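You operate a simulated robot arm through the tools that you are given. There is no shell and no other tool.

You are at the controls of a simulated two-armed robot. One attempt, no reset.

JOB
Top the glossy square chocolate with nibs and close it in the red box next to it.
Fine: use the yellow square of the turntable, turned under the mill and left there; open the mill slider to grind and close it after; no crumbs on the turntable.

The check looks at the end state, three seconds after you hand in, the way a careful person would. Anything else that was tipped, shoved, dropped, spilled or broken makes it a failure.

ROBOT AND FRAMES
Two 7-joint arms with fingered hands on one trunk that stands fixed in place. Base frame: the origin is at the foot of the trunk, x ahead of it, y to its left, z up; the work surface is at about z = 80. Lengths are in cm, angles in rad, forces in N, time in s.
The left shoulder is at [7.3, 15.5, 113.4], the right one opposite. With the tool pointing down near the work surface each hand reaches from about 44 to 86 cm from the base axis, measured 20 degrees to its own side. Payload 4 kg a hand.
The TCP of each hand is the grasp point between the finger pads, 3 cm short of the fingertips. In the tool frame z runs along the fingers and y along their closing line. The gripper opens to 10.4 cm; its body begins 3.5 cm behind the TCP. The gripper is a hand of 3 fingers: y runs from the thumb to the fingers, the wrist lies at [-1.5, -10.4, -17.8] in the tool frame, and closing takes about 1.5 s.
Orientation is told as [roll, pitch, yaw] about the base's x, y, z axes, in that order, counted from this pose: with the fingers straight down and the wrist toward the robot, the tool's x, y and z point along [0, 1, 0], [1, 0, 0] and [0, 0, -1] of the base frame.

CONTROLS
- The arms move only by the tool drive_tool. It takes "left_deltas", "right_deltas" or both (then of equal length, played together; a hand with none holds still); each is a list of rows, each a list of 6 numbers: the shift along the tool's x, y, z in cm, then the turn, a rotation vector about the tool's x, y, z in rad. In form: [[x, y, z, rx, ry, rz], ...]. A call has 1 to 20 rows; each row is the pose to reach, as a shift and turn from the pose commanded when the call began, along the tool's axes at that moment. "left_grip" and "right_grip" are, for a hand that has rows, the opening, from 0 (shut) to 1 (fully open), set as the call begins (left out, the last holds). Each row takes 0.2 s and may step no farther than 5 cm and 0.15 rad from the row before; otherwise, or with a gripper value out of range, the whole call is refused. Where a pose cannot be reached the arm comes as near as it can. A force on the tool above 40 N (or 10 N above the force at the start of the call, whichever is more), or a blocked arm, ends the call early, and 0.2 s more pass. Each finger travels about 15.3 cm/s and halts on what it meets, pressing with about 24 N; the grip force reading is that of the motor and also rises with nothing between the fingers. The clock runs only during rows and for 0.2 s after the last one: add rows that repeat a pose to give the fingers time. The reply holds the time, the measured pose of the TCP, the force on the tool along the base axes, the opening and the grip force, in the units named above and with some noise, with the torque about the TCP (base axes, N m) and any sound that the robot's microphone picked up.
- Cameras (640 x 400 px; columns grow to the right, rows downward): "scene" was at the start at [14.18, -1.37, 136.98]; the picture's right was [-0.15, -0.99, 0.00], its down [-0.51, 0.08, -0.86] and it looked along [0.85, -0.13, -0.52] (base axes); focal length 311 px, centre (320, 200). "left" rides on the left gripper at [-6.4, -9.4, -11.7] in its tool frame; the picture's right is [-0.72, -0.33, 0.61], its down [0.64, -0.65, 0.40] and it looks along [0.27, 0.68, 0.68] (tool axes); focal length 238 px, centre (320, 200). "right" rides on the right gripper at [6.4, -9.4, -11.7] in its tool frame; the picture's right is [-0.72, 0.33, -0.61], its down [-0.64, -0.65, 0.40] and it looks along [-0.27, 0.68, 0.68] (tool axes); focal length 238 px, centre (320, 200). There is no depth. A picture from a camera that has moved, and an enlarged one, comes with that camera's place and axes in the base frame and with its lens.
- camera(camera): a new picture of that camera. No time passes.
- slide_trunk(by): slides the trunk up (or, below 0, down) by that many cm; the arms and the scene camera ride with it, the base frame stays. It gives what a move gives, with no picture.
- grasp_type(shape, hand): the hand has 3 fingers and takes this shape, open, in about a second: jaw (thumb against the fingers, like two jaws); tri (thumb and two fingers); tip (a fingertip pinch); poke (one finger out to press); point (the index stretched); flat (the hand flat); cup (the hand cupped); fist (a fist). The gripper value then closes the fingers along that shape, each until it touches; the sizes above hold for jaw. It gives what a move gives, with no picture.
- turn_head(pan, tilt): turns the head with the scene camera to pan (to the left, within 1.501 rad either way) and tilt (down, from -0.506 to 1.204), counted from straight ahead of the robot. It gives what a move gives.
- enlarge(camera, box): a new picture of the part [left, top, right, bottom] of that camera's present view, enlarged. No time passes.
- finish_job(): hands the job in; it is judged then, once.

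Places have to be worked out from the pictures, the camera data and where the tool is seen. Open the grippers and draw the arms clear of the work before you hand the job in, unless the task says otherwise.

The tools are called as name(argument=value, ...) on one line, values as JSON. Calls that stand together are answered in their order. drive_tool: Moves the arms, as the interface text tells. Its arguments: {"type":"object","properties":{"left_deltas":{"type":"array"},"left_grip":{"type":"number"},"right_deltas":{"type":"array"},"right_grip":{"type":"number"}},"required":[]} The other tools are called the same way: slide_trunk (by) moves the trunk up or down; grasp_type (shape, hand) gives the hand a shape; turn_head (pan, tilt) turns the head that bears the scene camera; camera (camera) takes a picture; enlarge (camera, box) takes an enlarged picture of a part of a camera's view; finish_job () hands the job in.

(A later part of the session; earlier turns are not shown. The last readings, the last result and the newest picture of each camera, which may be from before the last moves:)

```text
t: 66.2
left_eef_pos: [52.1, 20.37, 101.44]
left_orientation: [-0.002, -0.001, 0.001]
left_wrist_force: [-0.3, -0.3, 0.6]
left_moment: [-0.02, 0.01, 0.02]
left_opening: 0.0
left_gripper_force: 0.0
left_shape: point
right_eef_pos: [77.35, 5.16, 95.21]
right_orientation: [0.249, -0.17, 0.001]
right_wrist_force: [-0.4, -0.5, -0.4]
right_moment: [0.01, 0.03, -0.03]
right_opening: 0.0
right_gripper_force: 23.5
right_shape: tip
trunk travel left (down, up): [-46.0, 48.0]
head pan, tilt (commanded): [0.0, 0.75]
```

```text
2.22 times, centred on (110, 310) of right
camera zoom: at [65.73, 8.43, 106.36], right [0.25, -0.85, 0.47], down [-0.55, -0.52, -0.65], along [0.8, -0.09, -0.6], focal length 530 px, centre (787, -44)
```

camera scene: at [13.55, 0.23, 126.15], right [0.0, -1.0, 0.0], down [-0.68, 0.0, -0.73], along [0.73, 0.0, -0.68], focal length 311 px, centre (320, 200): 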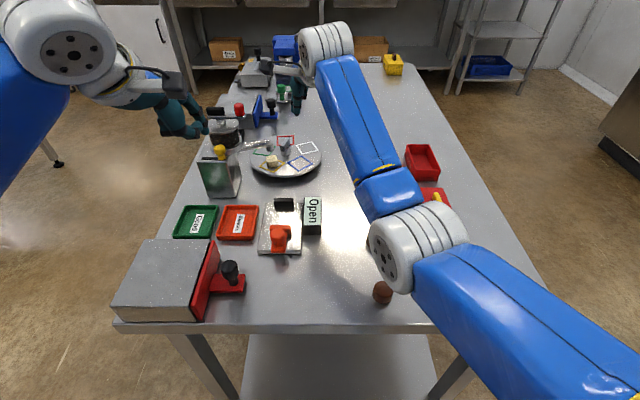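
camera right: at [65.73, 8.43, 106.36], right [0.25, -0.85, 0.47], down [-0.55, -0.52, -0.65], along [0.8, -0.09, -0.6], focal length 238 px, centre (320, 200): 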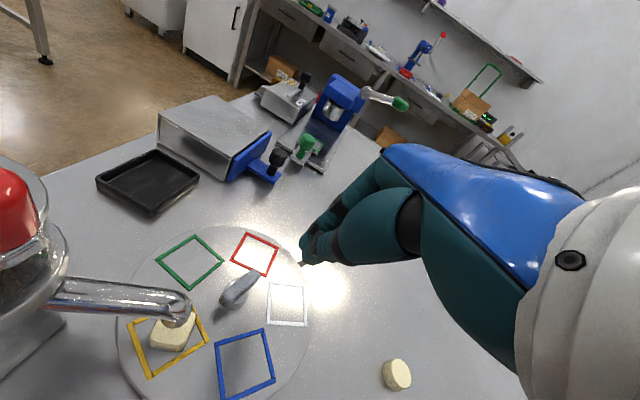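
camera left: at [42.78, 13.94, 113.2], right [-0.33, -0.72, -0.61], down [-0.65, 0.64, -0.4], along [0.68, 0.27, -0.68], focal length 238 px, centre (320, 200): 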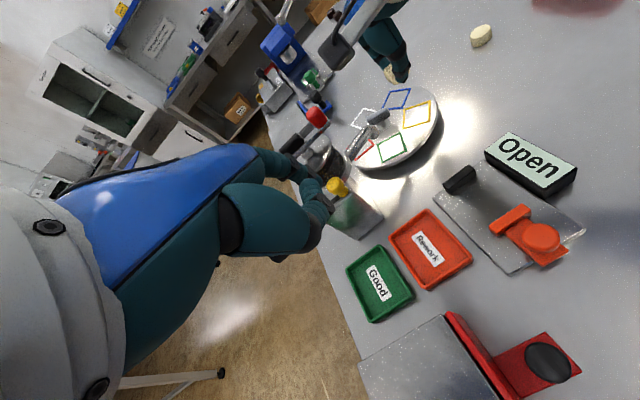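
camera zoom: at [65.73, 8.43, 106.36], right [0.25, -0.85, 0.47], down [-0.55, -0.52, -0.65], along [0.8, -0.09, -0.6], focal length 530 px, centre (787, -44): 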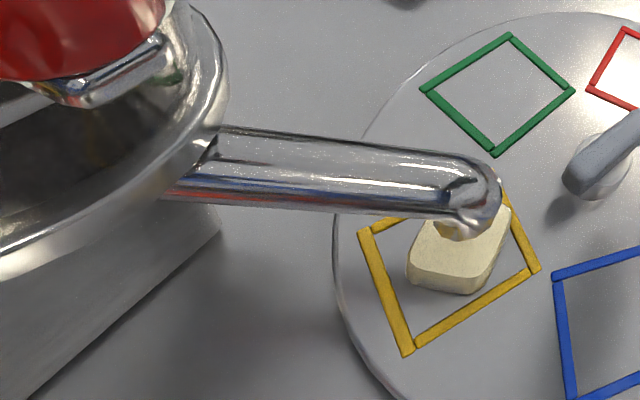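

Knob head is at about (62.8,19.2,93.2), slot running toward +y to about y=23. I set the left hand to the tip shape and turn it so the fingers point forward-down with the closing line along y.

grasp_type(hand="left", shape="tip")

drive_tool(left_deltas=[[0.17, -0.17, -0.33, -0.0521, 0.0521, 0.1232], [0.33, -0.33, -0.67, -0.1042, 0.1042, 0.2465], [0.5, -0.5, -1.0, -0.1562, 0.1562, 0.3697], [0.67, -0.67, -1.33, -0.2083, 0.2083, 0.493], [0.83, -0.83, -1.67, -0.2604, 0.2604, 0.6162], [1.0, -1.0, -2.0, -0.3125, 0.3125, 0.7395], [1.17, -1.17, -2.33, -0.3645, 0.3645, 0.8627], [1.33, -1.33, -2.67, -0.4166, 0.4166, 0.9859], [1.5, -1.5, -3.0, -0.4687, 0.4687, 1.1092], [1.67, -1.67, -3.33, -0.5208, 0.5208, 1.2324], [1.83, -1.83, -3.67, -0.5728, 0.5728, 1.3557], [2.0, -2.0, -4.0, -0.6249, 0.6249, 1.4789]], left_grip=0.4)

camera(camera="left")

camera(camera="scene")

```text
t: 67.2
left_eef_pos: [52.04, 20.34, 101.39]
left_orientation: [-0.002, 0.001, 0.002]
left_wrist_force: [0.2, 0.1, 0.1]
left_moment: [0.01, 0.02, 0.01]
left_opening: 10.35
left_gripper_force: 0.1
left_shape: tip
right_eef_pos: [77.38, 5.14, 95.21]
right_orientation: [0.249, -0.172, 0.001]
right_wrist_force: [0.4, 1.3, 0.4]
right_moment: [-0.02, 0.0, 0.02]
right_opening: 0.0
right_gripper_force: 23.8
right_shape: tip
trunk travel left (down, up): [-46.0, 48.0]
head pan, tilt (commanded): [0.0, 0.75]
```

```text
t: 69.8
left_eef_pos: [50.21, 22.3, 105.45]
left_orientation: [0.798, -0.001, -1.57]
left_wrist_force: [-0.7, 0.3, 0.1]
left_moment: [-0.02, 0.0, -0.02]
left_opening: 4.22
left_gripper_force: 0.1
left_shape: tip
right_eef_pos: [77.41, 5.19, 95.16]
right_orientation: [0.248, -0.168, 0.001]
right_wrist_force: [0.3, 0.4, -0.1]
right_moment: [0.02, -0.02, 0.02]
right_opening: 0.02
right_gripper_force: 23.9
right_shape: tip
trunk travel left (down, up): [-46.0, 48.0]
head pan, tilt (commanded): [0.0, 0.75]
```

```text
taken
camera left: at [37.36, 31.78, 109.04], right [-0.06, 0.33, -0.94], down [0.74, 0.65, 0.18], along [0.67, -0.68, -0.28], focal length 238 px, centre (320, 200)
```

left: 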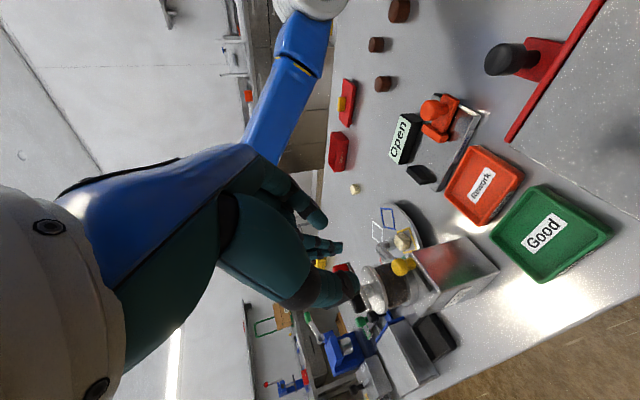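

```text
taken
camera scene: at [13.58, 0.29, 126.15], right [0.0, -1.0, 0.0], down [-0.68, 0.0, -0.73], along [0.73, 0.0, -0.68], focal length 311 px, centre (320, 200)
```

scene: 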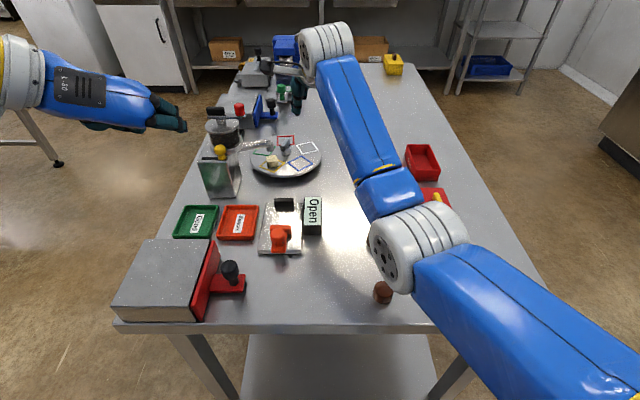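

enlarge(camera="left", box=[250, 160, 450, 330])

enlarge(camera="scene", box=[120, 60, 280, 200])

enlarge(camera="right", box=[0, 150, 220, 400])

```text
2.35 times, centred on (350, 245) of left
camera zoom: at [37.36, 31.78, 109.04], right [-0.06, 0.33, -0.94], down [0.74, 0.65, 0.18], along [0.67, -0.68, -0.28], focal length 561 px, centre (249, 94)
```

zoom: 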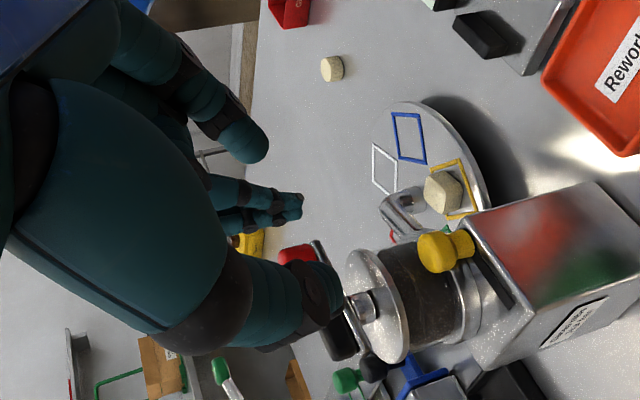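

```text
2.86 times, centred on (200, 130) of scene
camera zoom: at [13.58, 0.29, 126.15], right [0.0, -1.0, 0.0], down [-0.68, 0.0, -0.73], along [0.73, 0.0, -0.68], focal length 888 px, centre (663, 400)
```

zoom: 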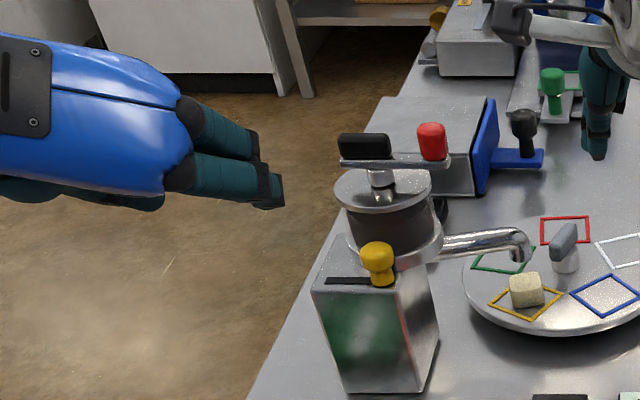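

```text
1.60 times, centred on (110, 275) of right
camera zoom: at [65.79, 8.43, 106.29], right [0.25, -0.85, 0.47], down [-0.55, -0.52, -0.65], along [0.8, -0.09, -0.6], focal length 381 px, centre (656, 80)
```

zoom: 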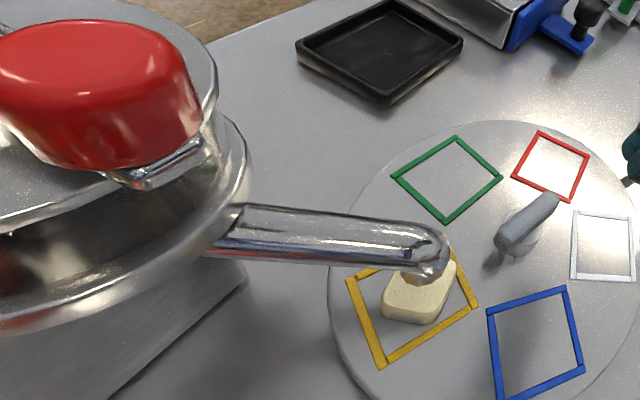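

From this better side view the knob head is at about (64.1,19.5,92.0). I move the left hand to a pre-grasp 6 cm short of it along its finger direction.

drive_tool(left_deltas=[[0.04, 0.7, 2.57, 0, 0, 0], [0.08, 1.4, 5.14, 0, 0, 0], [0.13, 2.1, 7.72, 0, 0, 0], [0.17, 2.8, 10.29, 0, 0, 0], [0.17, 2.8, 10.29, 0, 0, 0]])

camera(camera="left")

enlarge(camera="left", box=[280, 170, 460, 330])

enlarge(camera="scene", box=[140, 80, 280, 200])

```text
t: 71.0
left_eef_pos: [57.64, 19.55, 98.39]
left_orientation: [0.802, -0.001, -1.57]
left_wrist_force: [0.0, 0.6, -0.3]
left_moment: [-0.02, 0.0, 0.01]
left_opening: 4.25
left_gripper_force: 0.1
left_shape: tip
right_eef_pos: [77.32, 5.29, 95.32]
right_orientation: [0.248, -0.171, 0.002]
right_wrist_force: [0.2, -0.4, 0.8]
right_moment: [0.01, -0.02, 0.01]
right_opening: 0.01
right_gripper_force: 24.3
right_shape: tip
trunk travel left (down, up): [-46.0, 48.0]
head pan, tilt (commanded): [0.0, 0.75]
```

```text
taken
camera left: at [44.86, 28.95, 102.06], right [-0.06, 0.32, -0.94], down [0.74, 0.65, 0.18], along [0.67, -0.68, -0.28], focal length 238 px, centre (320, 200)
```

left: 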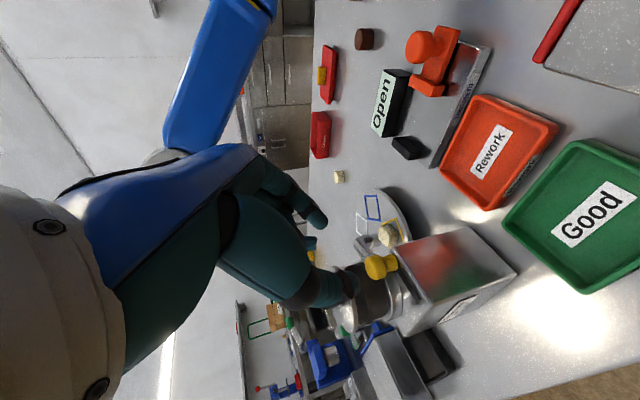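

```text
2.50 times, centred on (370, 250) of left
camera zoom: at [44.86, 28.95, 102.06], right [-0.06, 0.32, -0.94], down [0.74, 0.65, 0.18], along [0.67, -0.68, -0.28], focal length 596 px, centre (195, 75)
```

zoom: 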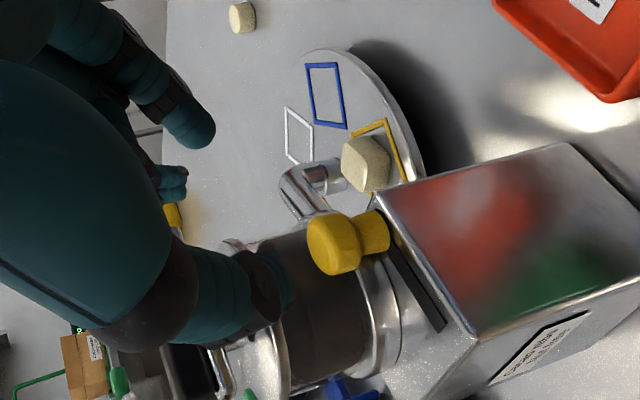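

```text
3.33 times, centred on (210, 140) of scene
camera zoom: at [13.53, 0.25, 126.15], right [0.0, -1.0, 0.0], down [-0.68, 0.0, -0.73], along [0.73, 0.0, -0.68], focal length 1036 px, centre (687, 400)
```

zoom: 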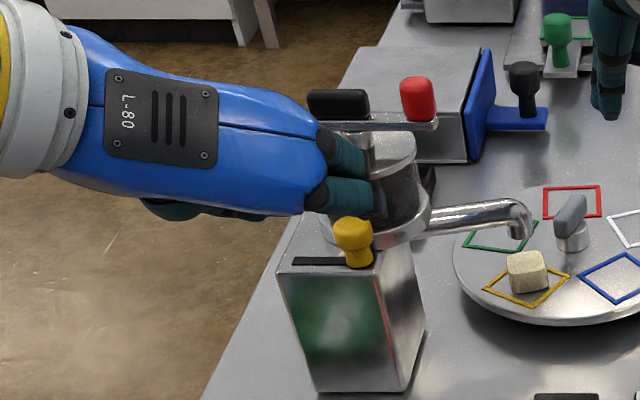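

enlarge(camera="left", box=[420, 280, 490, 330])

enlarge(camera="right", box=[0, 300, 100, 400])

```text
8.00 times, centred on (455, 305) of left
camera zoom: at [44.86, 28.95, 102.06], right [-0.06, 0.32, -0.94], down [0.74, 0.65, 0.18], along [0.67, -0.68, -0.28], focal length 1907 px, centre (-760, -640)
```

zoom: 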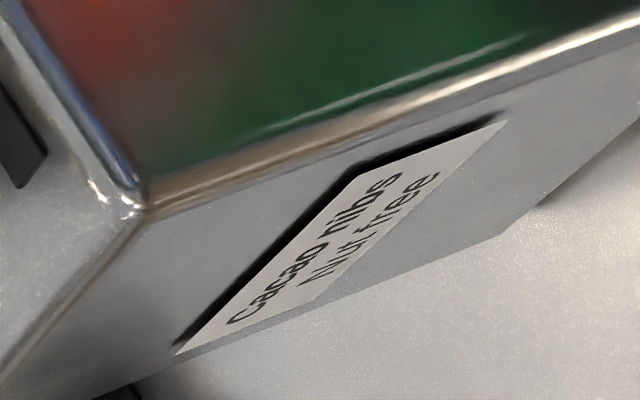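

```text
4.00 times, centred on (50, 350) of right
camera zoom: at [65.72, 8.41, 106.35], right [0.25, -0.85, 0.47], down [-0.55, -0.52, -0.65], along [0.8, -0.09, -0.6], focal length 953 px, centre (1400, -400)
```

zoom: 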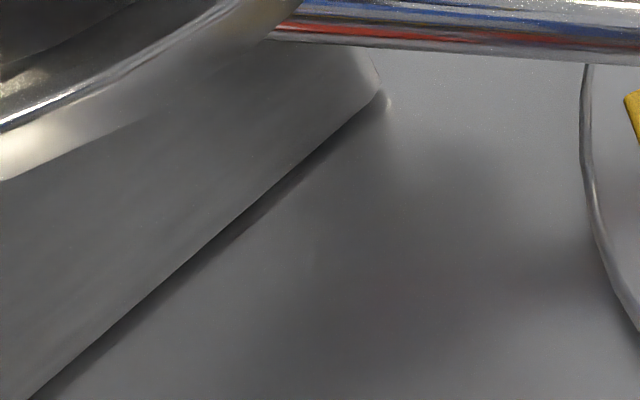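

The mill label reads "Cacao nibs – Nut free", as wanted. Fingers are lined up on either side of the knob, so I advance along the finger direction to straddle it.

drive_tool(left_deltas=[[0.01, -0.01, 1.3, 0, 0, 0], [0.02, -0.02, 2.6, 0, 0, 0], [0.03, -0.03, 3.9, 0, 0, 0], [0.03, -0.04, 4.8, 0, 0, 0], [0.03, -0.05, 5.5, 0, 0, 0]])

enlarge(camera="left", box=[280, 170, 460, 330])

enlarge(camera="scene", box=[160, 80, 280, 190])

```text
t: 72.2
left_eef_pos: [61.65, 19.64, 94.6]
left_orientation: [0.799, 0.0, -1.568]
left_wrist_force: [-0.9, -0.7, 0.2]
left_moment: [-0.02, -0.01, -0.02]
left_opening: 4.24
left_gripper_force: 0.1
left_shape: tip
right_eef_pos: [77.41, 5.13, 95.28]
right_orientation: [0.248, -0.169, 0.001]
right_wrist_force: [0.4, 0.5, 0.1]
right_moment: [-0.04, 0.01, 0.0]
right_opening: 0.0
right_gripper_force: 23.8
right_shape: tip
trunk travel left (down, up): [-46.0, 48.0]
head pan, tilt (commanded): [0.0, 0.75]
```

```text
2.50 times, centred on (370, 250) of left
camera zoom: at [48.83, 29.0, 98.19], right [-0.06, 0.32, -0.94], down [0.74, 0.65, 0.18], along [0.67, -0.68, -0.28], focal length 596 px, centre (195, 75)
```

zoom: 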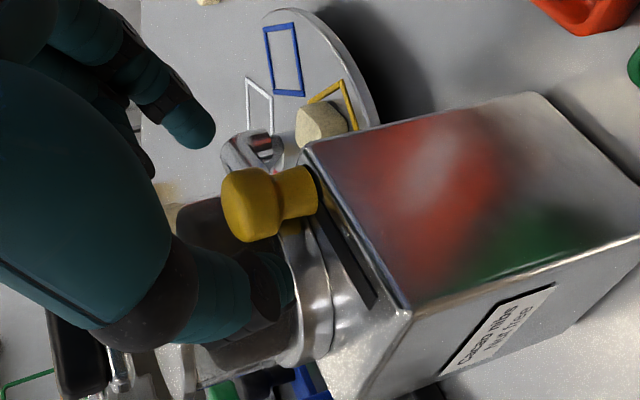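

```text
3.64 times, centred on (220, 135) of scene
camera zoom: at [13.62, 0.24, 126.14], right [0.0, -1.0, 0.0], down [-0.68, 0.0, -0.73], along [0.73, 0.0, -0.68], focal length 1130 px, centre (684, 436)
```

zoom: 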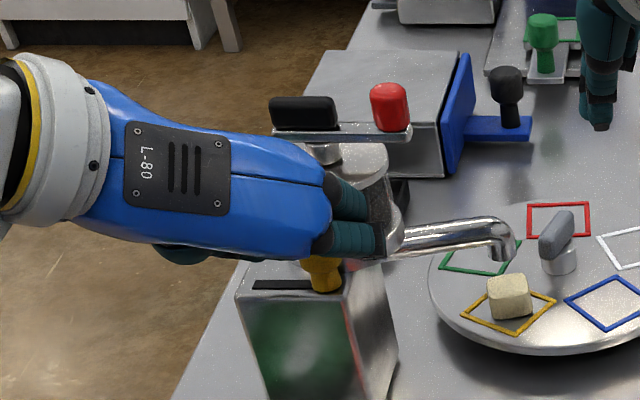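

The knob sits between index and thumb. I advance 4 mm more and shift +y 0.7 cm so the index is close to the knob without moving it yet.

drive_tool(left_deltas=[[0, 0, 0.25, 0, 0, 0], [0, 0, 0.4, 0, 0, 0], [0, -0.35, 0.4, 0, 0, 0], [0, -0.7, 0.4, 0, 0, 0]])

enlarge(camera="left", box=[280, 170, 460, 330])

enlarge(camera="right", box=[100, 250, 220, 370])

```text
t: 73.2
left_eef_pos: [61.97, 20.31, 94.32]
left_orientation: [0.798, -0.001, -1.568]
left_wrist_force: [0.4, 0.0, 0.0]
left_moment: [-0.02, -0.01, 0.01]
left_opening: 4.22
left_gripper_force: 0.0
left_shape: tip
right_eef_pos: [77.37, 5.24, 95.32]
right_orientation: [0.248, -0.171, 0.002]
right_wrist_force: [-0.1, -0.3, -0.4]
right_moment: [-0.02, -0.01, -0.03]
right_opening: 0.02
right_gripper_force: 24.2
right_shape: tip
trunk travel left (down, up): [-46.0, 48.0]
head pan, tilt (commanded): [0.0, 0.75]
```

```text
2.50 times, centred on (370, 250) of left
camera zoom: at [49.13, 29.72, 97.93], right [-0.06, 0.32, -0.94], down [0.74, 0.65, 0.18], along [0.67, -0.68, -0.28], focal length 596 px, centre (195, 75)
```

zoom: 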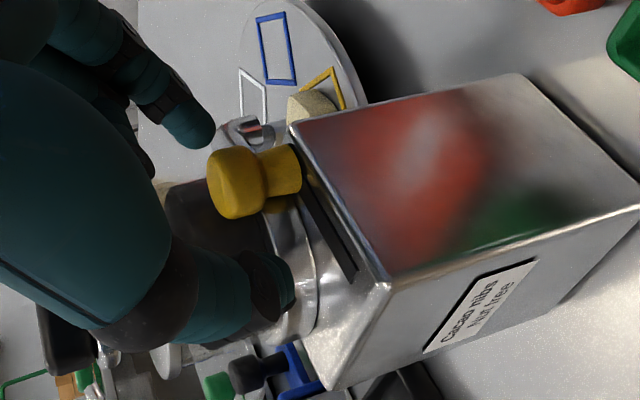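

```text
3.33 times, centred on (160, 310) of right
camera zoom: at [65.78, 8.42, 106.3], right [0.25, -0.85, 0.47], down [-0.55, -0.52, -0.65], along [0.8, -0.09, -0.6], focal length 794 px, centre (853, -167)
```

zoom: 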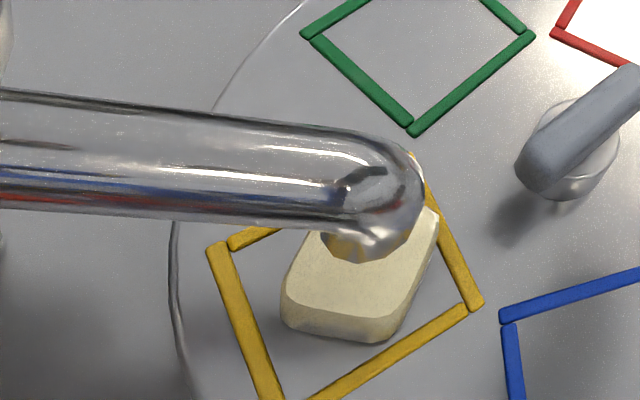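

Index is about 3 mm from the knob. I push the slider open (+y by about 2.9 cm) in one smooth move and then look.

drive_tool(left_deltas=[[0, -0.4, 0, 0, 0, 0], [0, -0.9, 0, 0, 0, 0], [0, -1.4, 0, 0, 0, 0], [0, -1.9, 0, 0, 0, 0], [0, -2.4, 0, 0, 0, 0], [0, -2.9, 0, 0, 0, 0]])

enlarge(camera="left", box=[280, 170, 460, 330])

enlarge(camera="right", box=[100, 250, 220, 370])

enlarge(camera="scene", box=[160, 80, 330, 190])

```text
t: 74.5
left_eef_pos: [62.0, 23.16, 94.16]
left_orientation: [0.798, -0.001, -1.569]
left_wrist_force: [0.3, -0.7, -0.1]
left_moment: [-0.01, 0.03, -0.04]
left_opening: 4.27
left_gripper_force: 0.2
left_shape: tip
right_eef_pos: [77.32, 5.18, 95.17]
right_orientation: [0.248, -0.17, 0.002]
right_wrist_force: [0.7, -0.3, 0.3]
right_moment: [-0.01, 0.04, 0.02]
right_opening: 0.0
right_gripper_force: 24.0
right_shape: tip
trunk travel left (down, up): [-46.0, 48.0]
head pan, tilt (commanded): [0.0, 0.75]
```

```text
2.50 times, centred on (370, 250) of left
camera zoom: at [49.09, 32.65, 97.95], right [-0.06, 0.33, -0.94], down [0.74, 0.65, 0.18], along [0.67, -0.68, -0.28], focal length 596 px, centre (195, 75)
```

zoom: 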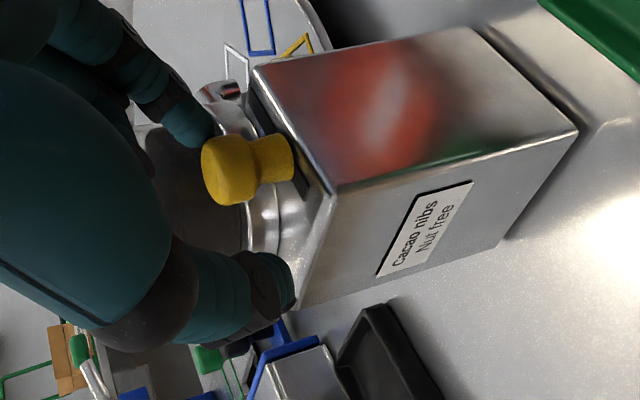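

```text
3.33 times, centred on (160, 310) of right
camera zoom: at [65.78, 8.41, 106.31], right [0.25, -0.85, 0.47], down [-0.55, -0.52, -0.65], along [0.8, -0.09, -0.6], focal length 794 px, centre (853, -167)
```

zoom: 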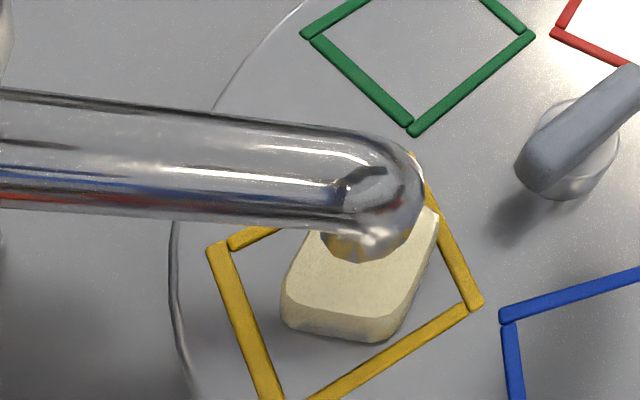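

```text
3.64 times, centred on (245, 135) of scene
camera zoom: at [13.59, 0.24, 126.14], right [0.0, -1.0, 0.0], down [-0.68, 0.0, -0.73], along [0.73, 0.0, -0.68], focal length 1130 px, centre (593, 436)
```

zoom: 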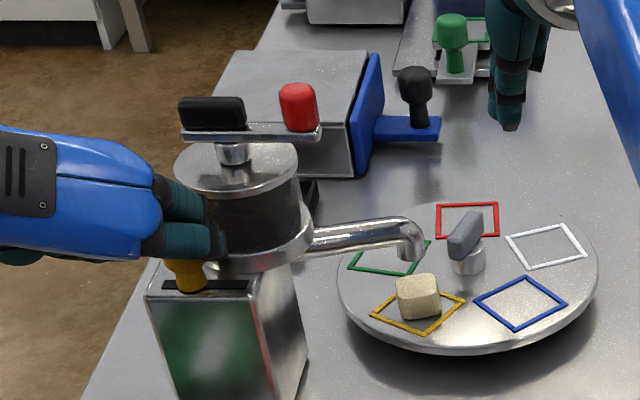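

The slider is about 70% open, no nibs yet. I push it the remaining ~0.9 cm.

drive_tool(left_deltas=[[0, -0.3, 0, 0, 0, 0], [0, -0.6, 0, 0, 0, 0], [0, -0.85, 0, 0, 0, 0]])

enlarge(camera="right", box=[100, 250, 220, 370])

enlarge(camera="scene", box=[160, 80, 330, 190])

enlarge(camera="left", box=[280, 170, 460, 330])

```text
t: 75.3
left_eef_pos: [61.81, 24.0, 94.22]
left_orientation: [0.799, -0.002, -1.569]
left_wrist_force: [-0.4, 0.5, 0.9]
left_moment: [-0.03, 0.02, -0.05]
left_opening: 4.27
left_gripper_force: 0.1
left_shape: tip
right_eef_pos: [77.44, 5.14, 95.27]
right_orientation: [0.25, -0.173, 0.001]
right_wrist_force: [-0.4, -0.1, 0.0]
right_moment: [0.03, 0.0, 0.02]
right_opening: 0.02
right_gripper_force: 23.9
right_shape: tip
trunk travel left (down, up): [-46.0, 48.0]
head pan, tilt (commanded): [0.0, 0.75]
```

```text
3.33 times, centred on (160, 310) of right
camera zoom: at [65.78, 8.4, 106.31], right [0.25, -0.85, 0.47], down [-0.55, -0.52, -0.65], along [0.8, -0.09, -0.6], focal length 794 px, centre (853, -167)
```

zoom: 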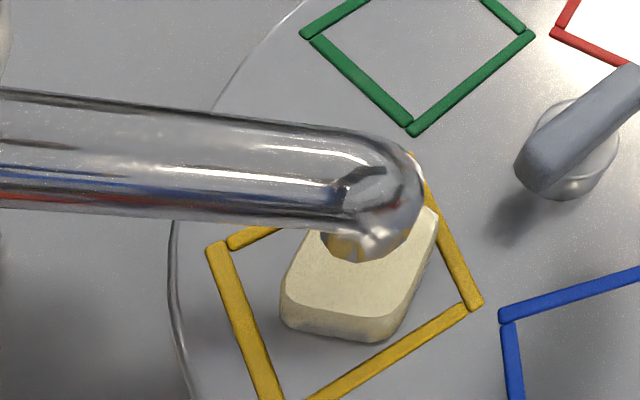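

```text
3.64 times, centred on (245, 135) of scene
camera zoom: at [13.59, 0.23, 126.15], right [0.0, -1.0, 0.0], down [-0.68, 0.0, -0.73], along [0.73, 0.0, -0.68], focal length 1130 px, centre (593, 436)
```

zoom: 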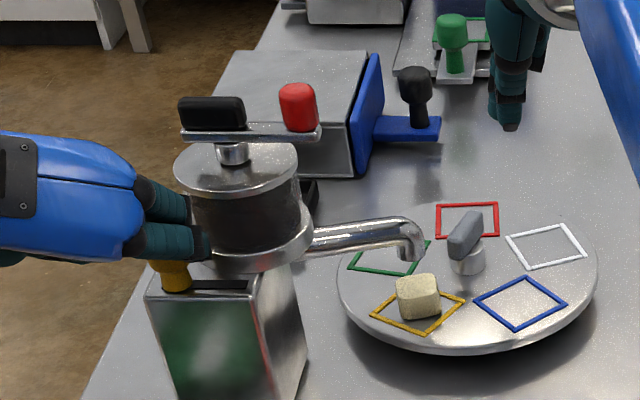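

```text
2.50 times, centred on (370, 250) of left
camera zoom: at [49.08, 33.47, 97.91], right [-0.06, 0.33, -0.94], down [0.74, 0.65, 0.18], along [0.67, -0.68, -0.28], focal length 596 px, centre (195, 75)
```

zoom: 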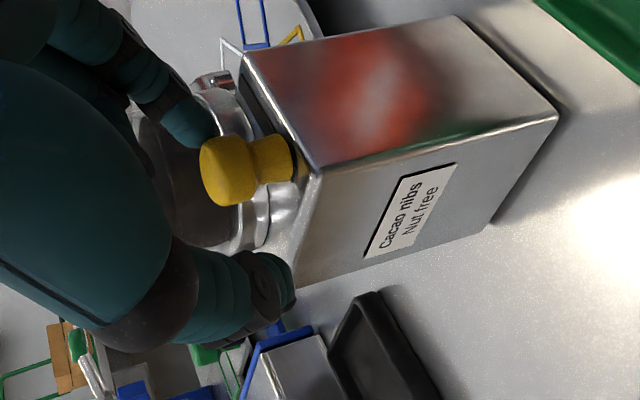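

The slider is now at its far end. I wait briefly to see whether nibs begin to fall.

drive_tool(left_deltas=[[0, 0, 0, 0, 0, 0], [0, 0, 0, 0, 0, 0]])

enlarge(camera="right", box=[100, 250, 220, 370])

enlarge(camera="scene", box=[250, 130, 330, 190])

```text
t: 76.0
left_eef_pos: [61.98, 24.03, 94.16]
left_orientation: [0.799, 0.0, -1.569]
left_wrist_force: [-0.4, -1.0, 0.1]
left_moment: [0.0, 0.02, -0.02]
left_opening: 4.26
left_gripper_force: 0.0
left_shape: tip
right_eef_pos: [77.41, 5.13, 95.33]
right_orientation: [0.25, -0.169, 0.002]
right_wrist_force: [-0.1, 0.1, -1.2]
right_moment: [0.01, -0.02, 0.01]
right_opening: 0.01
right_gripper_force: 24.0
right_shape: tip
trunk travel left (down, up): [-46.0, 48.0]
head pan, tilt (commanded): [0.0, 0.75]
```

```text
3.33 times, centred on (160, 310) of right
camera zoom: at [65.78, 8.4, 106.31], right [0.25, -0.85, 0.47], down [-0.55, -0.52, -0.65], along [0.8, -0.09, -0.6], focal length 794 px, centre (853, -167)
```

zoom: 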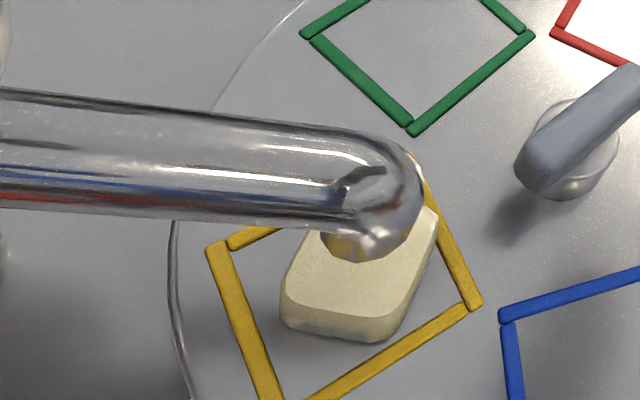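

```text
6.67 times, centred on (290, 160) of scene
camera zoom: at [13.59, 0.23, 126.14], right [0.0, -1.0, 0.0], down [-0.68, 0.0, -0.73], along [0.73, 0.0, -0.68], focal length 2073 px, centre (520, 467)
```

zoom: 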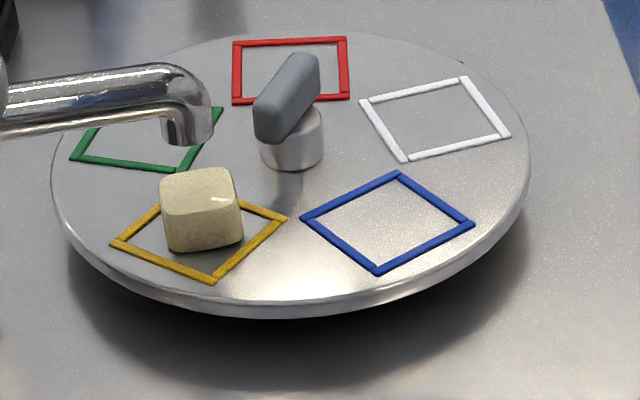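

No nibs yet. I check whether the slider is truly at its stop by pushing a few more millimetres and reading the force.

drive_tool(left_deltas=[[0, -0.15, 0, 0, 0, 0], [0, -0.3, 0, 0, 0, 0], [0, -0.4, 0, 0, 0, 0]])

enlarge(camera="left", box=[280, 170, 460, 330])

enlarge(camera="right", box=[100, 250, 220, 370])

```text
t: 76.8
left_eef_pos: [61.91, 24.38, 94.28]
left_orientation: [0.799, -0.002, -1.572]
left_wrist_force: [-1.6, -1.7, -0.3]
left_moment: [-0.02, -0.02, -0.04]
left_opening: 4.35
left_gripper_force: 0.0
left_shape: tip
right_eef_pos: [77.36, 5.15, 95.24]
right_orientation: [0.25, -0.171, 0.001]
right_wrist_force: [1.7, 0.1, 1.1]
right_moment: [-0.01, 0.01, -0.01]
right_opening: 0.02
right_gripper_force: 23.6
right_shape: tip
trunk travel left (down, up): [-46.0, 48.0]
head pan, tilt (commanded): [0.0, 0.75]
```

```text
2.50 times, centred on (370, 250) of left
camera zoom: at [49.09, 33.82, 97.93], right [-0.06, 0.32, -0.94], down [0.74, 0.65, 0.18], along [0.67, -0.68, -0.28], focal length 596 px, centre (195, 75)
```

zoom: 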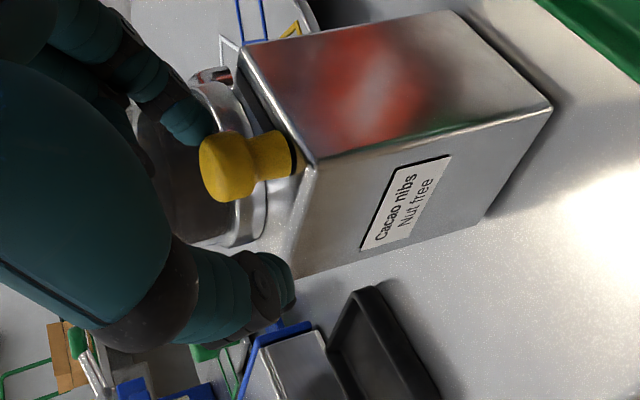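

```text
3.33 times, centred on (160, 310) of right
camera zoom: at [65.78, 8.37, 106.31], right [0.25, -0.85, 0.47], down [-0.55, -0.52, -0.65], along [0.8, -0.09, -0.6], focal length 794 px, centre (853, -167)
```

zoom: 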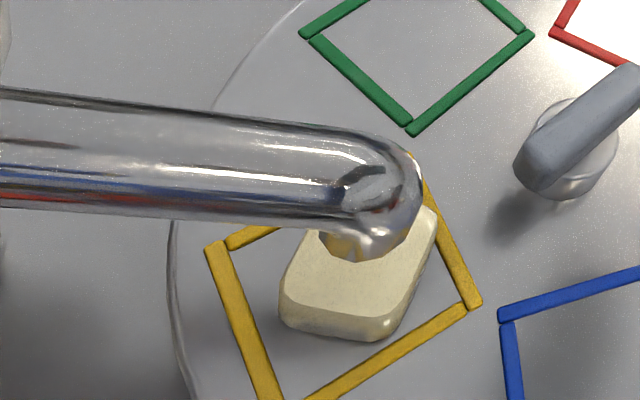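

The slider is effectively fully open and no nibs come by themselves, so the crank on top with the red knob must drive the grinding. I release the slider knob and back the left hand away.

drive_tool(left_deltas=[[0, 0.5, 0, 0, 0, 0], [0, 0.9, 0, 0, 0, 0], [0, 0.9, -1.5, 0, 0, 0], [0, 0.9, -4.0, 0, 0, 0], [0, 0.9, -7.5, 0, 0, 0], [0, 0.0, -11.0, 0, 0, 0]])

camera(camera="left")

enlarge(camera="scene", box=[140, 70, 300, 190])

camera(camera="right")

```text
t: 78.2
left_eef_pos: [53.91, 24.4, 101.95]
left_orientation: [0.801, -0.002, -1.571]
left_wrist_force: [0.0, -0.1, -0.4]
left_moment: [-0.04, -0.01, -0.02]
left_opening: 4.22
left_gripper_force: 0.0
left_shape: tip
right_eef_pos: [77.24, 5.27, 95.3]
right_orientation: [0.248, -0.172, 0.001]
right_wrist_force: [0.5, 0.6, -0.3]
right_moment: [0.03, 0.0, -0.01]
right_opening: 0.0
right_gripper_force: 24.0
right_shape: tip
trunk travel left (down, up): [-46.0, 48.0]
head pan, tilt (commanded): [0.0, 0.75]
```

```text
taken
camera left: at [41.11, 33.84, 105.59], right [-0.06, 0.32, -0.94], down [0.74, 0.65, 0.18], along [0.67, -0.68, -0.28], focal length 238 px, centre (320, 200)
```

left: 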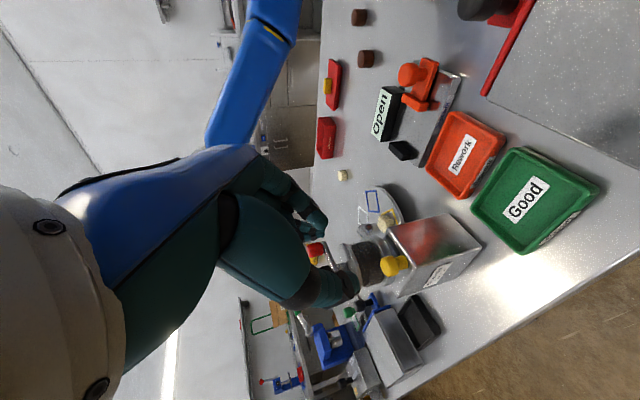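

```text
3.33 times, centred on (220, 130) of scene
camera zoom: at [13.43, 0.29, 126.16], right [0.0, -1.0, 0.0], down [-0.68, 0.0, -0.73], along [0.73, 0.0, -0.68], focal length 1036 px, centre (653, 433)
```

zoom: 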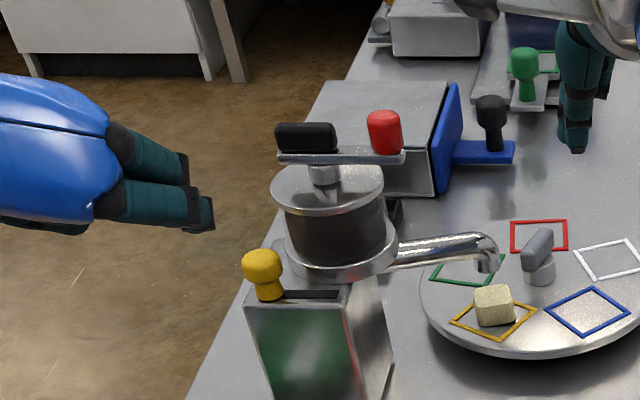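

```text
taken
camera right: at [65.66, 8.43, 106.37], right [0.25, -0.85, 0.47], down [-0.55, -0.52, -0.65], along [0.8, -0.09, -0.6], focal length 238 px, centre (320, 200)
```

right: 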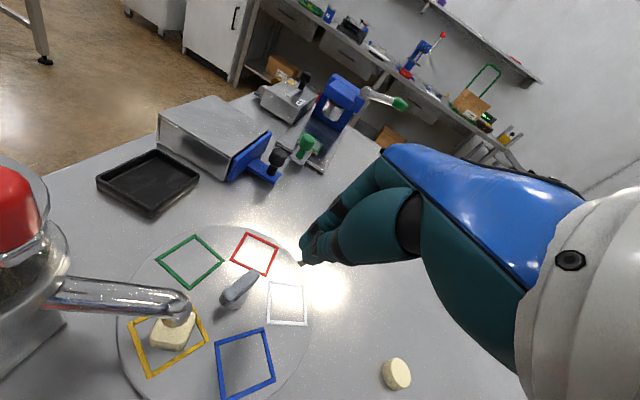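

Slider stays open. I zoom in on the crank from both views to locate the red knob and the pivot.

enlarge(camera="left", box=[280, 210, 420, 310])

enlarge(camera="scene", box=[195, 90, 275, 160])

```text
4.00 times, centred on (350, 260) of left
camera zoom: at [41.11, 33.84, 105.59], right [-0.06, 0.32, -0.94], down [0.74, 0.65, 0.18], along [0.67, -0.68, -0.28], focal length 953 px, centre (200, -40)
```

zoom: 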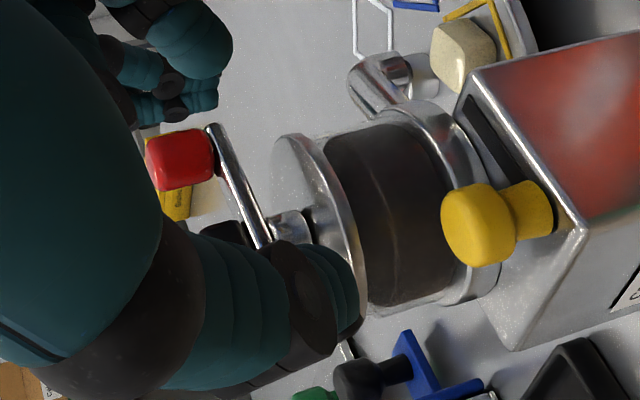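

```text
5.71 times, centred on (235, 125) of scene
camera zoom: at [13.43, 0.29, 126.16], right [0.0, -1.0, 0.0], down [-0.68, 0.0, -0.73], along [0.73, 0.0, -0.68], focal length 1776 px, centre (806, 629)
```

zoom: 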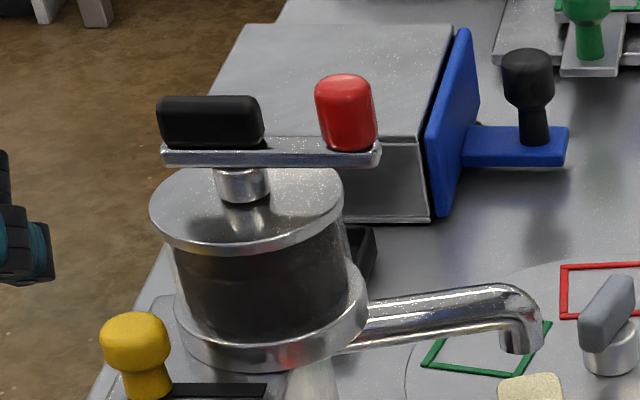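

Pivot is about (68,19.4) and the red crank knob about (68.6,15.6), z 97–99.4. I shift the right (watching) hand 5 cm away and turn the left hand back to straight-down with closed fingertips to push the crank.

drive_tool(left_deltas=[[1.18, 0.92, 0.02, 0.0521, -0.0521, -0.1232], [2.35, 1.83, 0.03, 0.1042, -0.1042, -0.2465], [3.53, 2.75, 0.05, 0.1562, -0.1562, -0.3697], [4.7, 3.67, 0.07, 0.2083, -0.2083, -0.493], [5.88, 4.58, 0.08, 0.2604, -0.2604, -0.6162], [7.05, 5.5, 0.1, 0.3125, -0.3125, -0.7395], [8.23, 6.42, 0.12, 0.3645, -0.3645, -0.8627], [9.4, 7.33, 0.13, 0.4166, -0.4166, -0.9859], [10.58, 8.25, 0.15, 0.4687, -0.4687, -1.1092], [11.75, 9.17, 0.17, 0.5208, -0.5208, -1.2324], [12.93, 10.08, 0.18, 0.5728, -0.5728, -1.3557], [14.1, 11.0, 0.2, 0.6249, -0.6249, -1.4789]], right_deltas=[[-1.0, 0, -0.25, 0, 0, 0], [-2.5, 0, -0.64, 0, 0, 0], [-4.0, 0, -1.02, 0, 0, 0], [-4.85, 0, -1.24, 0, 0, 0], [-4.85, 0, -1.24, 0, 0, 0], [-4.85, 0, -1.24, 0, 0, 0], [-4.85, 0, -1.24, 0, 0, 0], [-4.85, 0, -1.24, 0, 0, 0], [-4.85, 0, -1.24, 0, 0, 0], [-4.85, 0, -1.24, 0, 0, 0], [-4.85, 0, -1.24, 0, 0, 0], [-4.85, 0, -1.24, 0, 0, 0]], left_grip=0.0)

camera(camera="left")

camera(camera="right")

camera(camera="scene")

```text
t: 80.8
left_eef_pos: [64.1, 13.2, 111.93]
left_orientation: [-0.003, 0.0, 0.003]
left_wrist_force: [-0.1, 0.3, 0.6]
left_moment: [0.02, -0.04, 0.0]
left_opening: 0.0
left_gripper_force: 24.1
left_shape: tip
right_eef_pos: [77.5, -0.05, 95.28]
right_orientation: [0.25, -0.169, 0.0]
right_wrist_force: [-0.8, -0.3, -0.1]
right_moment: [-0.04, -0.01, 0.02]
right_opening: 0.01
right_gripper_force: 24.1
right_shape: tip
trunk travel left (down, up): [-46.0, 48.0]
head pan, tilt (commanded): [0.0, 0.75]
```

```text
taken
camera left: at [54.72, 6.9, 123.74], right [-0.32, -0.72, -0.61], down [-0.66, 0.64, -0.4], along [0.68, 0.27, -0.68], focal length 238 px, centre (320, 200)
```

left: 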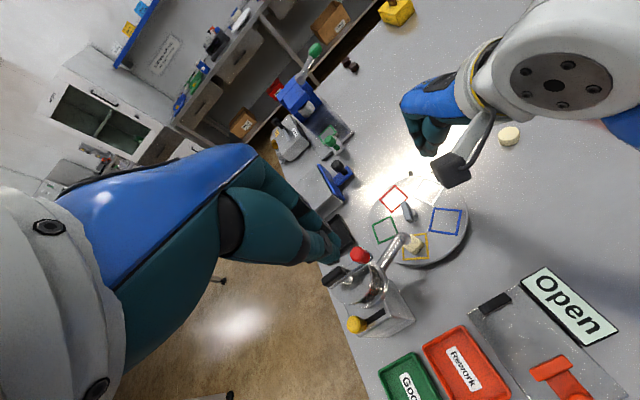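

```text
taken
camera right: at [65.84, 3.22, 106.29], right [0.25, -0.85, 0.47], down [-0.55, -0.52, -0.65], along [0.8, -0.09, -0.6], focal length 238 px, centre (320, 200)
```

right: 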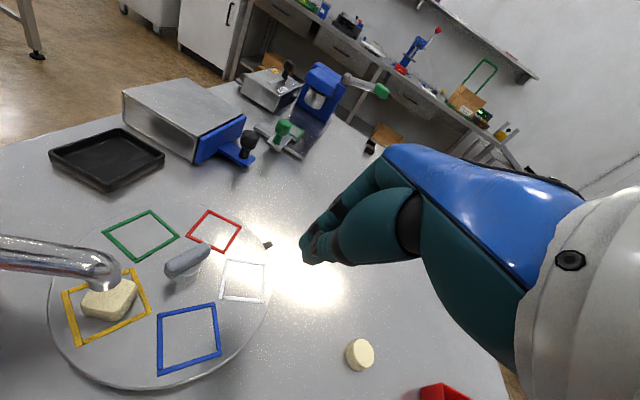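

```text
taken
camera scene: at [13.68, 0.0, 126.13], right [0.0, -1.0, 0.0], down [-0.68, 0.0, -0.73], along [0.73, 0.0, -0.68], focal length 311 px, centre (320, 200)
```

scene: 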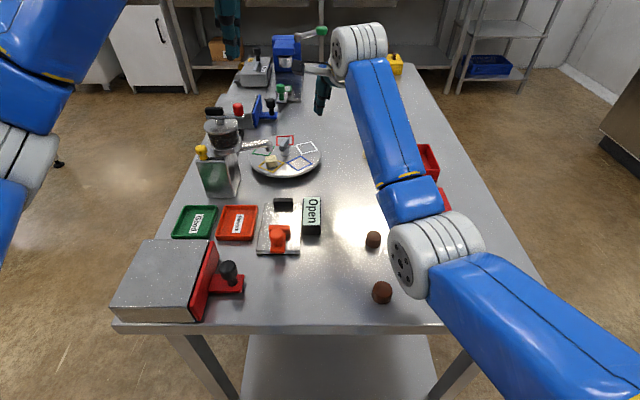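

enlarge(camera="left", box=[310, 220, 430, 350])

```text
3.08 times, centred on (370, 285) of left
camera zoom: at [54.72, 6.9, 123.74], right [-0.32, -0.72, -0.61], down [-0.66, 0.64, -0.4], along [0.68, 0.27, -0.68], focal length 733 px, centre (166, -62)
```

zoom: 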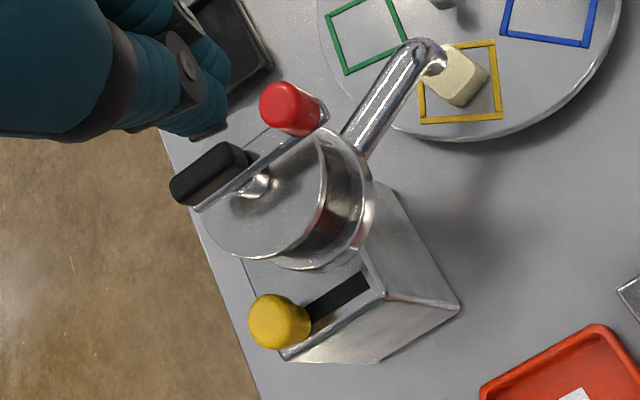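

I move the left fingertips to just beyond (far side of) the red crank knob and down to its height.

drive_tool(left_deltas=[[0.6, 2.5, 1.3, 0, 0, 0], [1.2, 5.0, 2.6, 0, 0, 0], [1.8, 7.5, 3.9, 0, 0, 0], [1.9, 7.6, 6.5, 0, 0, 0], [2.0, 7.6, 9.0, 0, 0, 0], [2.0, 7.6, 10.7, 0, 0, 0]])

camera(camera="left")

enlarge(camera="left", box=[280, 190, 420, 330])

enlarge(camera="scene", box=[180, 80, 300, 180])

```text
t: 82.2
left_eef_pos: [71.61, 15.32, 101.28]
left_orientation: [-0.001, 0.0, 0.001]
left_wrist_force: [-1.4, 0.1, -0.5]
left_moment: [0.0, -0.04, -0.01]
left_opening: 0.03
left_gripper_force: 23.8
left_shape: tip
right_eef_pos: [77.39, 0.12, 95.26]
right_orientation: [0.25, -0.17, -0.002]
right_wrist_force: [-0.2, -0.2, 0.1]
right_moment: [0.01, 0.02, -0.01]
right_opening: 0.0
right_gripper_force: 23.4
right_shape: tip
trunk travel left (down, up): [-46.0, 48.0]
head pan, tilt (commanded): [0.0, 0.75]
```

```text
taken
camera left: at [62.26, 9.03, 113.03], right [-0.33, -0.72, -0.61], down [-0.65, 0.64, -0.41], along [0.68, 0.27, -0.68], focal length 238 px, centre (320, 200)
```

left: 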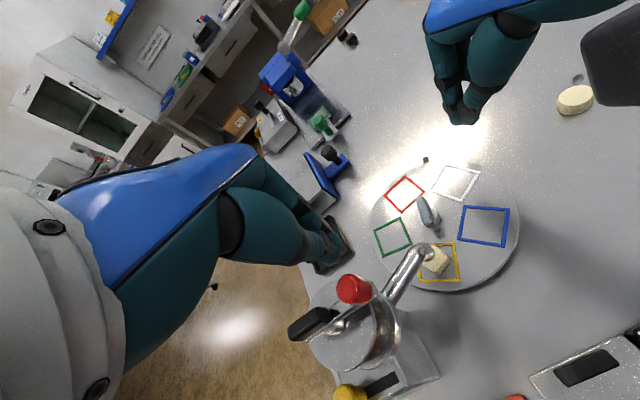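

```text
2.86 times, centred on (350, 260) of left
camera zoom: at [62.26, 9.03, 113.03], right [-0.33, -0.72, -0.61], down [-0.65, 0.64, -0.41], along [0.68, 0.27, -0.68], focal length 681 px, centre (234, 29)
```

zoom: 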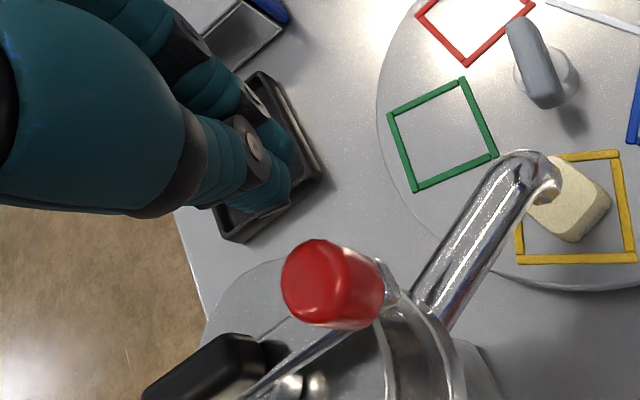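

```text
4.00 times, centred on (240, 130) of scene
camera zoom: at [13.69, 0.14, 126.14], right [0.0, -1.0, 0.0], down [-0.68, 0.0, -0.73], along [0.73, 0.0, -0.68], focal length 1244 px, centre (640, 480)
```

zoom: 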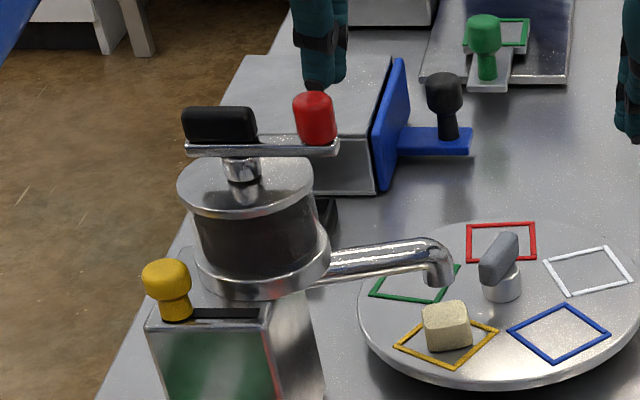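

The rod is on the far side of the red knob (68.4,15.4). I push toward the robot (clockwise) about 20° as a test and watch for nibs.

drive_tool(left_deltas=[[0.17, -0.5, 0, 0, 0, 0], [0.33, -1.0, 0, 0, 0, 0], [0.25, -1.4, 0, 0, 0, 0], [0.1, -1.8, 0, 0, 0, 0], [-0.1, -2.15, 0, 0, 0, 0], [-0.3, -2.5, 0, 0, 0, 0]])

enlarge(camera="left", box=[280, 190, 420, 330])

enlarge(camera="scene", box=[180, 80, 300, 180])

enlarge(camera="right", box=[0, 200, 180, 380])

```text
t: 83.5
left_eef_pos: [69.14, 15.08, 101.29]
left_orientation: [0.0, -0.001, 0.001]
left_wrist_force: [0.4, 0.5, -0.5]
left_moment: [0.02, -0.01, 0.0]
left_opening: 0.0
left_gripper_force: 23.8
left_shape: tip
right_eef_pos: [77.41, 0.13, 95.29]
right_orientation: [0.25, -0.17, 0.0]
right_wrist_force: [-0.1, 0.1, -0.2]
right_moment: [-0.01, 0.02, -0.06]
right_opening: 0.0
right_gripper_force: 24.3
right_shape: tip
trunk travel left (down, up): [-46.0, 48.0]
head pan, tilt (commanded): [0.0, 0.75]
```

```text
2.86 times, centred on (350, 260) of left
camera zoom: at [59.71, 8.75, 113.05], right [-0.33, -0.72, -0.61], down [-0.65, 0.64, -0.4], along [0.68, 0.27, -0.68], focal length 681 px, centre (234, 29)
```

zoom: 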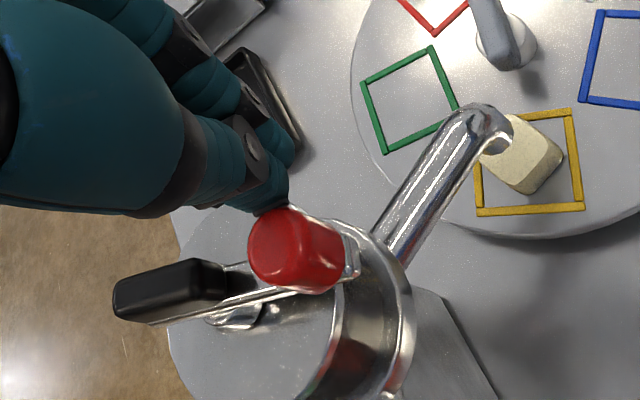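

```text
4.00 times, centred on (240, 130) of scene
camera zoom: at [13.66, 0.13, 126.14], right [0.0, -1.0, 0.0], down [-0.68, 0.0, -0.73], along [0.73, 0.0, -0.68], focal length 1244 px, centre (640, 480)
```

zoom: 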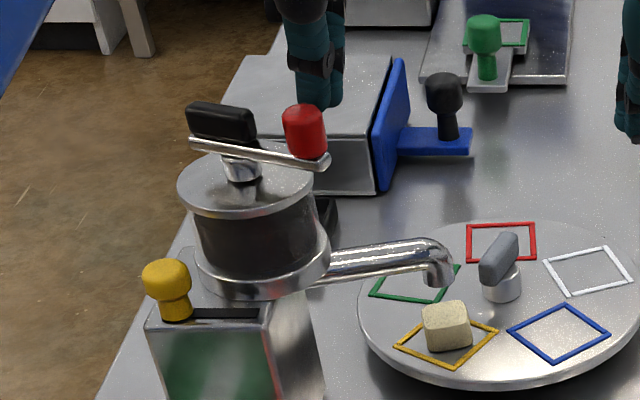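

```text
2.22 times, centred on (90, 290) of right
camera zoom: at [65.82, 3.33, 106.31], right [0.25, -0.85, 0.47], down [-0.55, -0.52, -0.65], along [0.8, -0.09, -0.6], focal length 530 px, centre (831, 0)
```

zoom: 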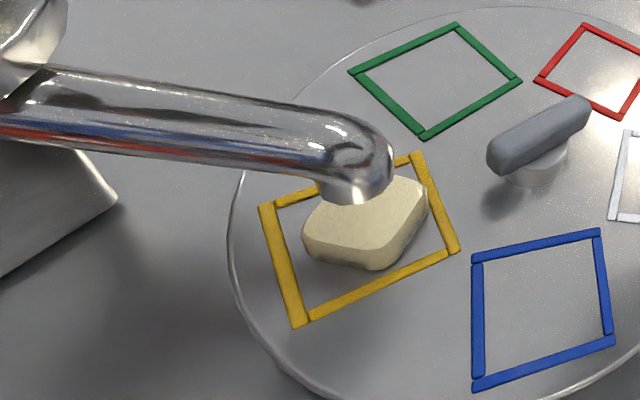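

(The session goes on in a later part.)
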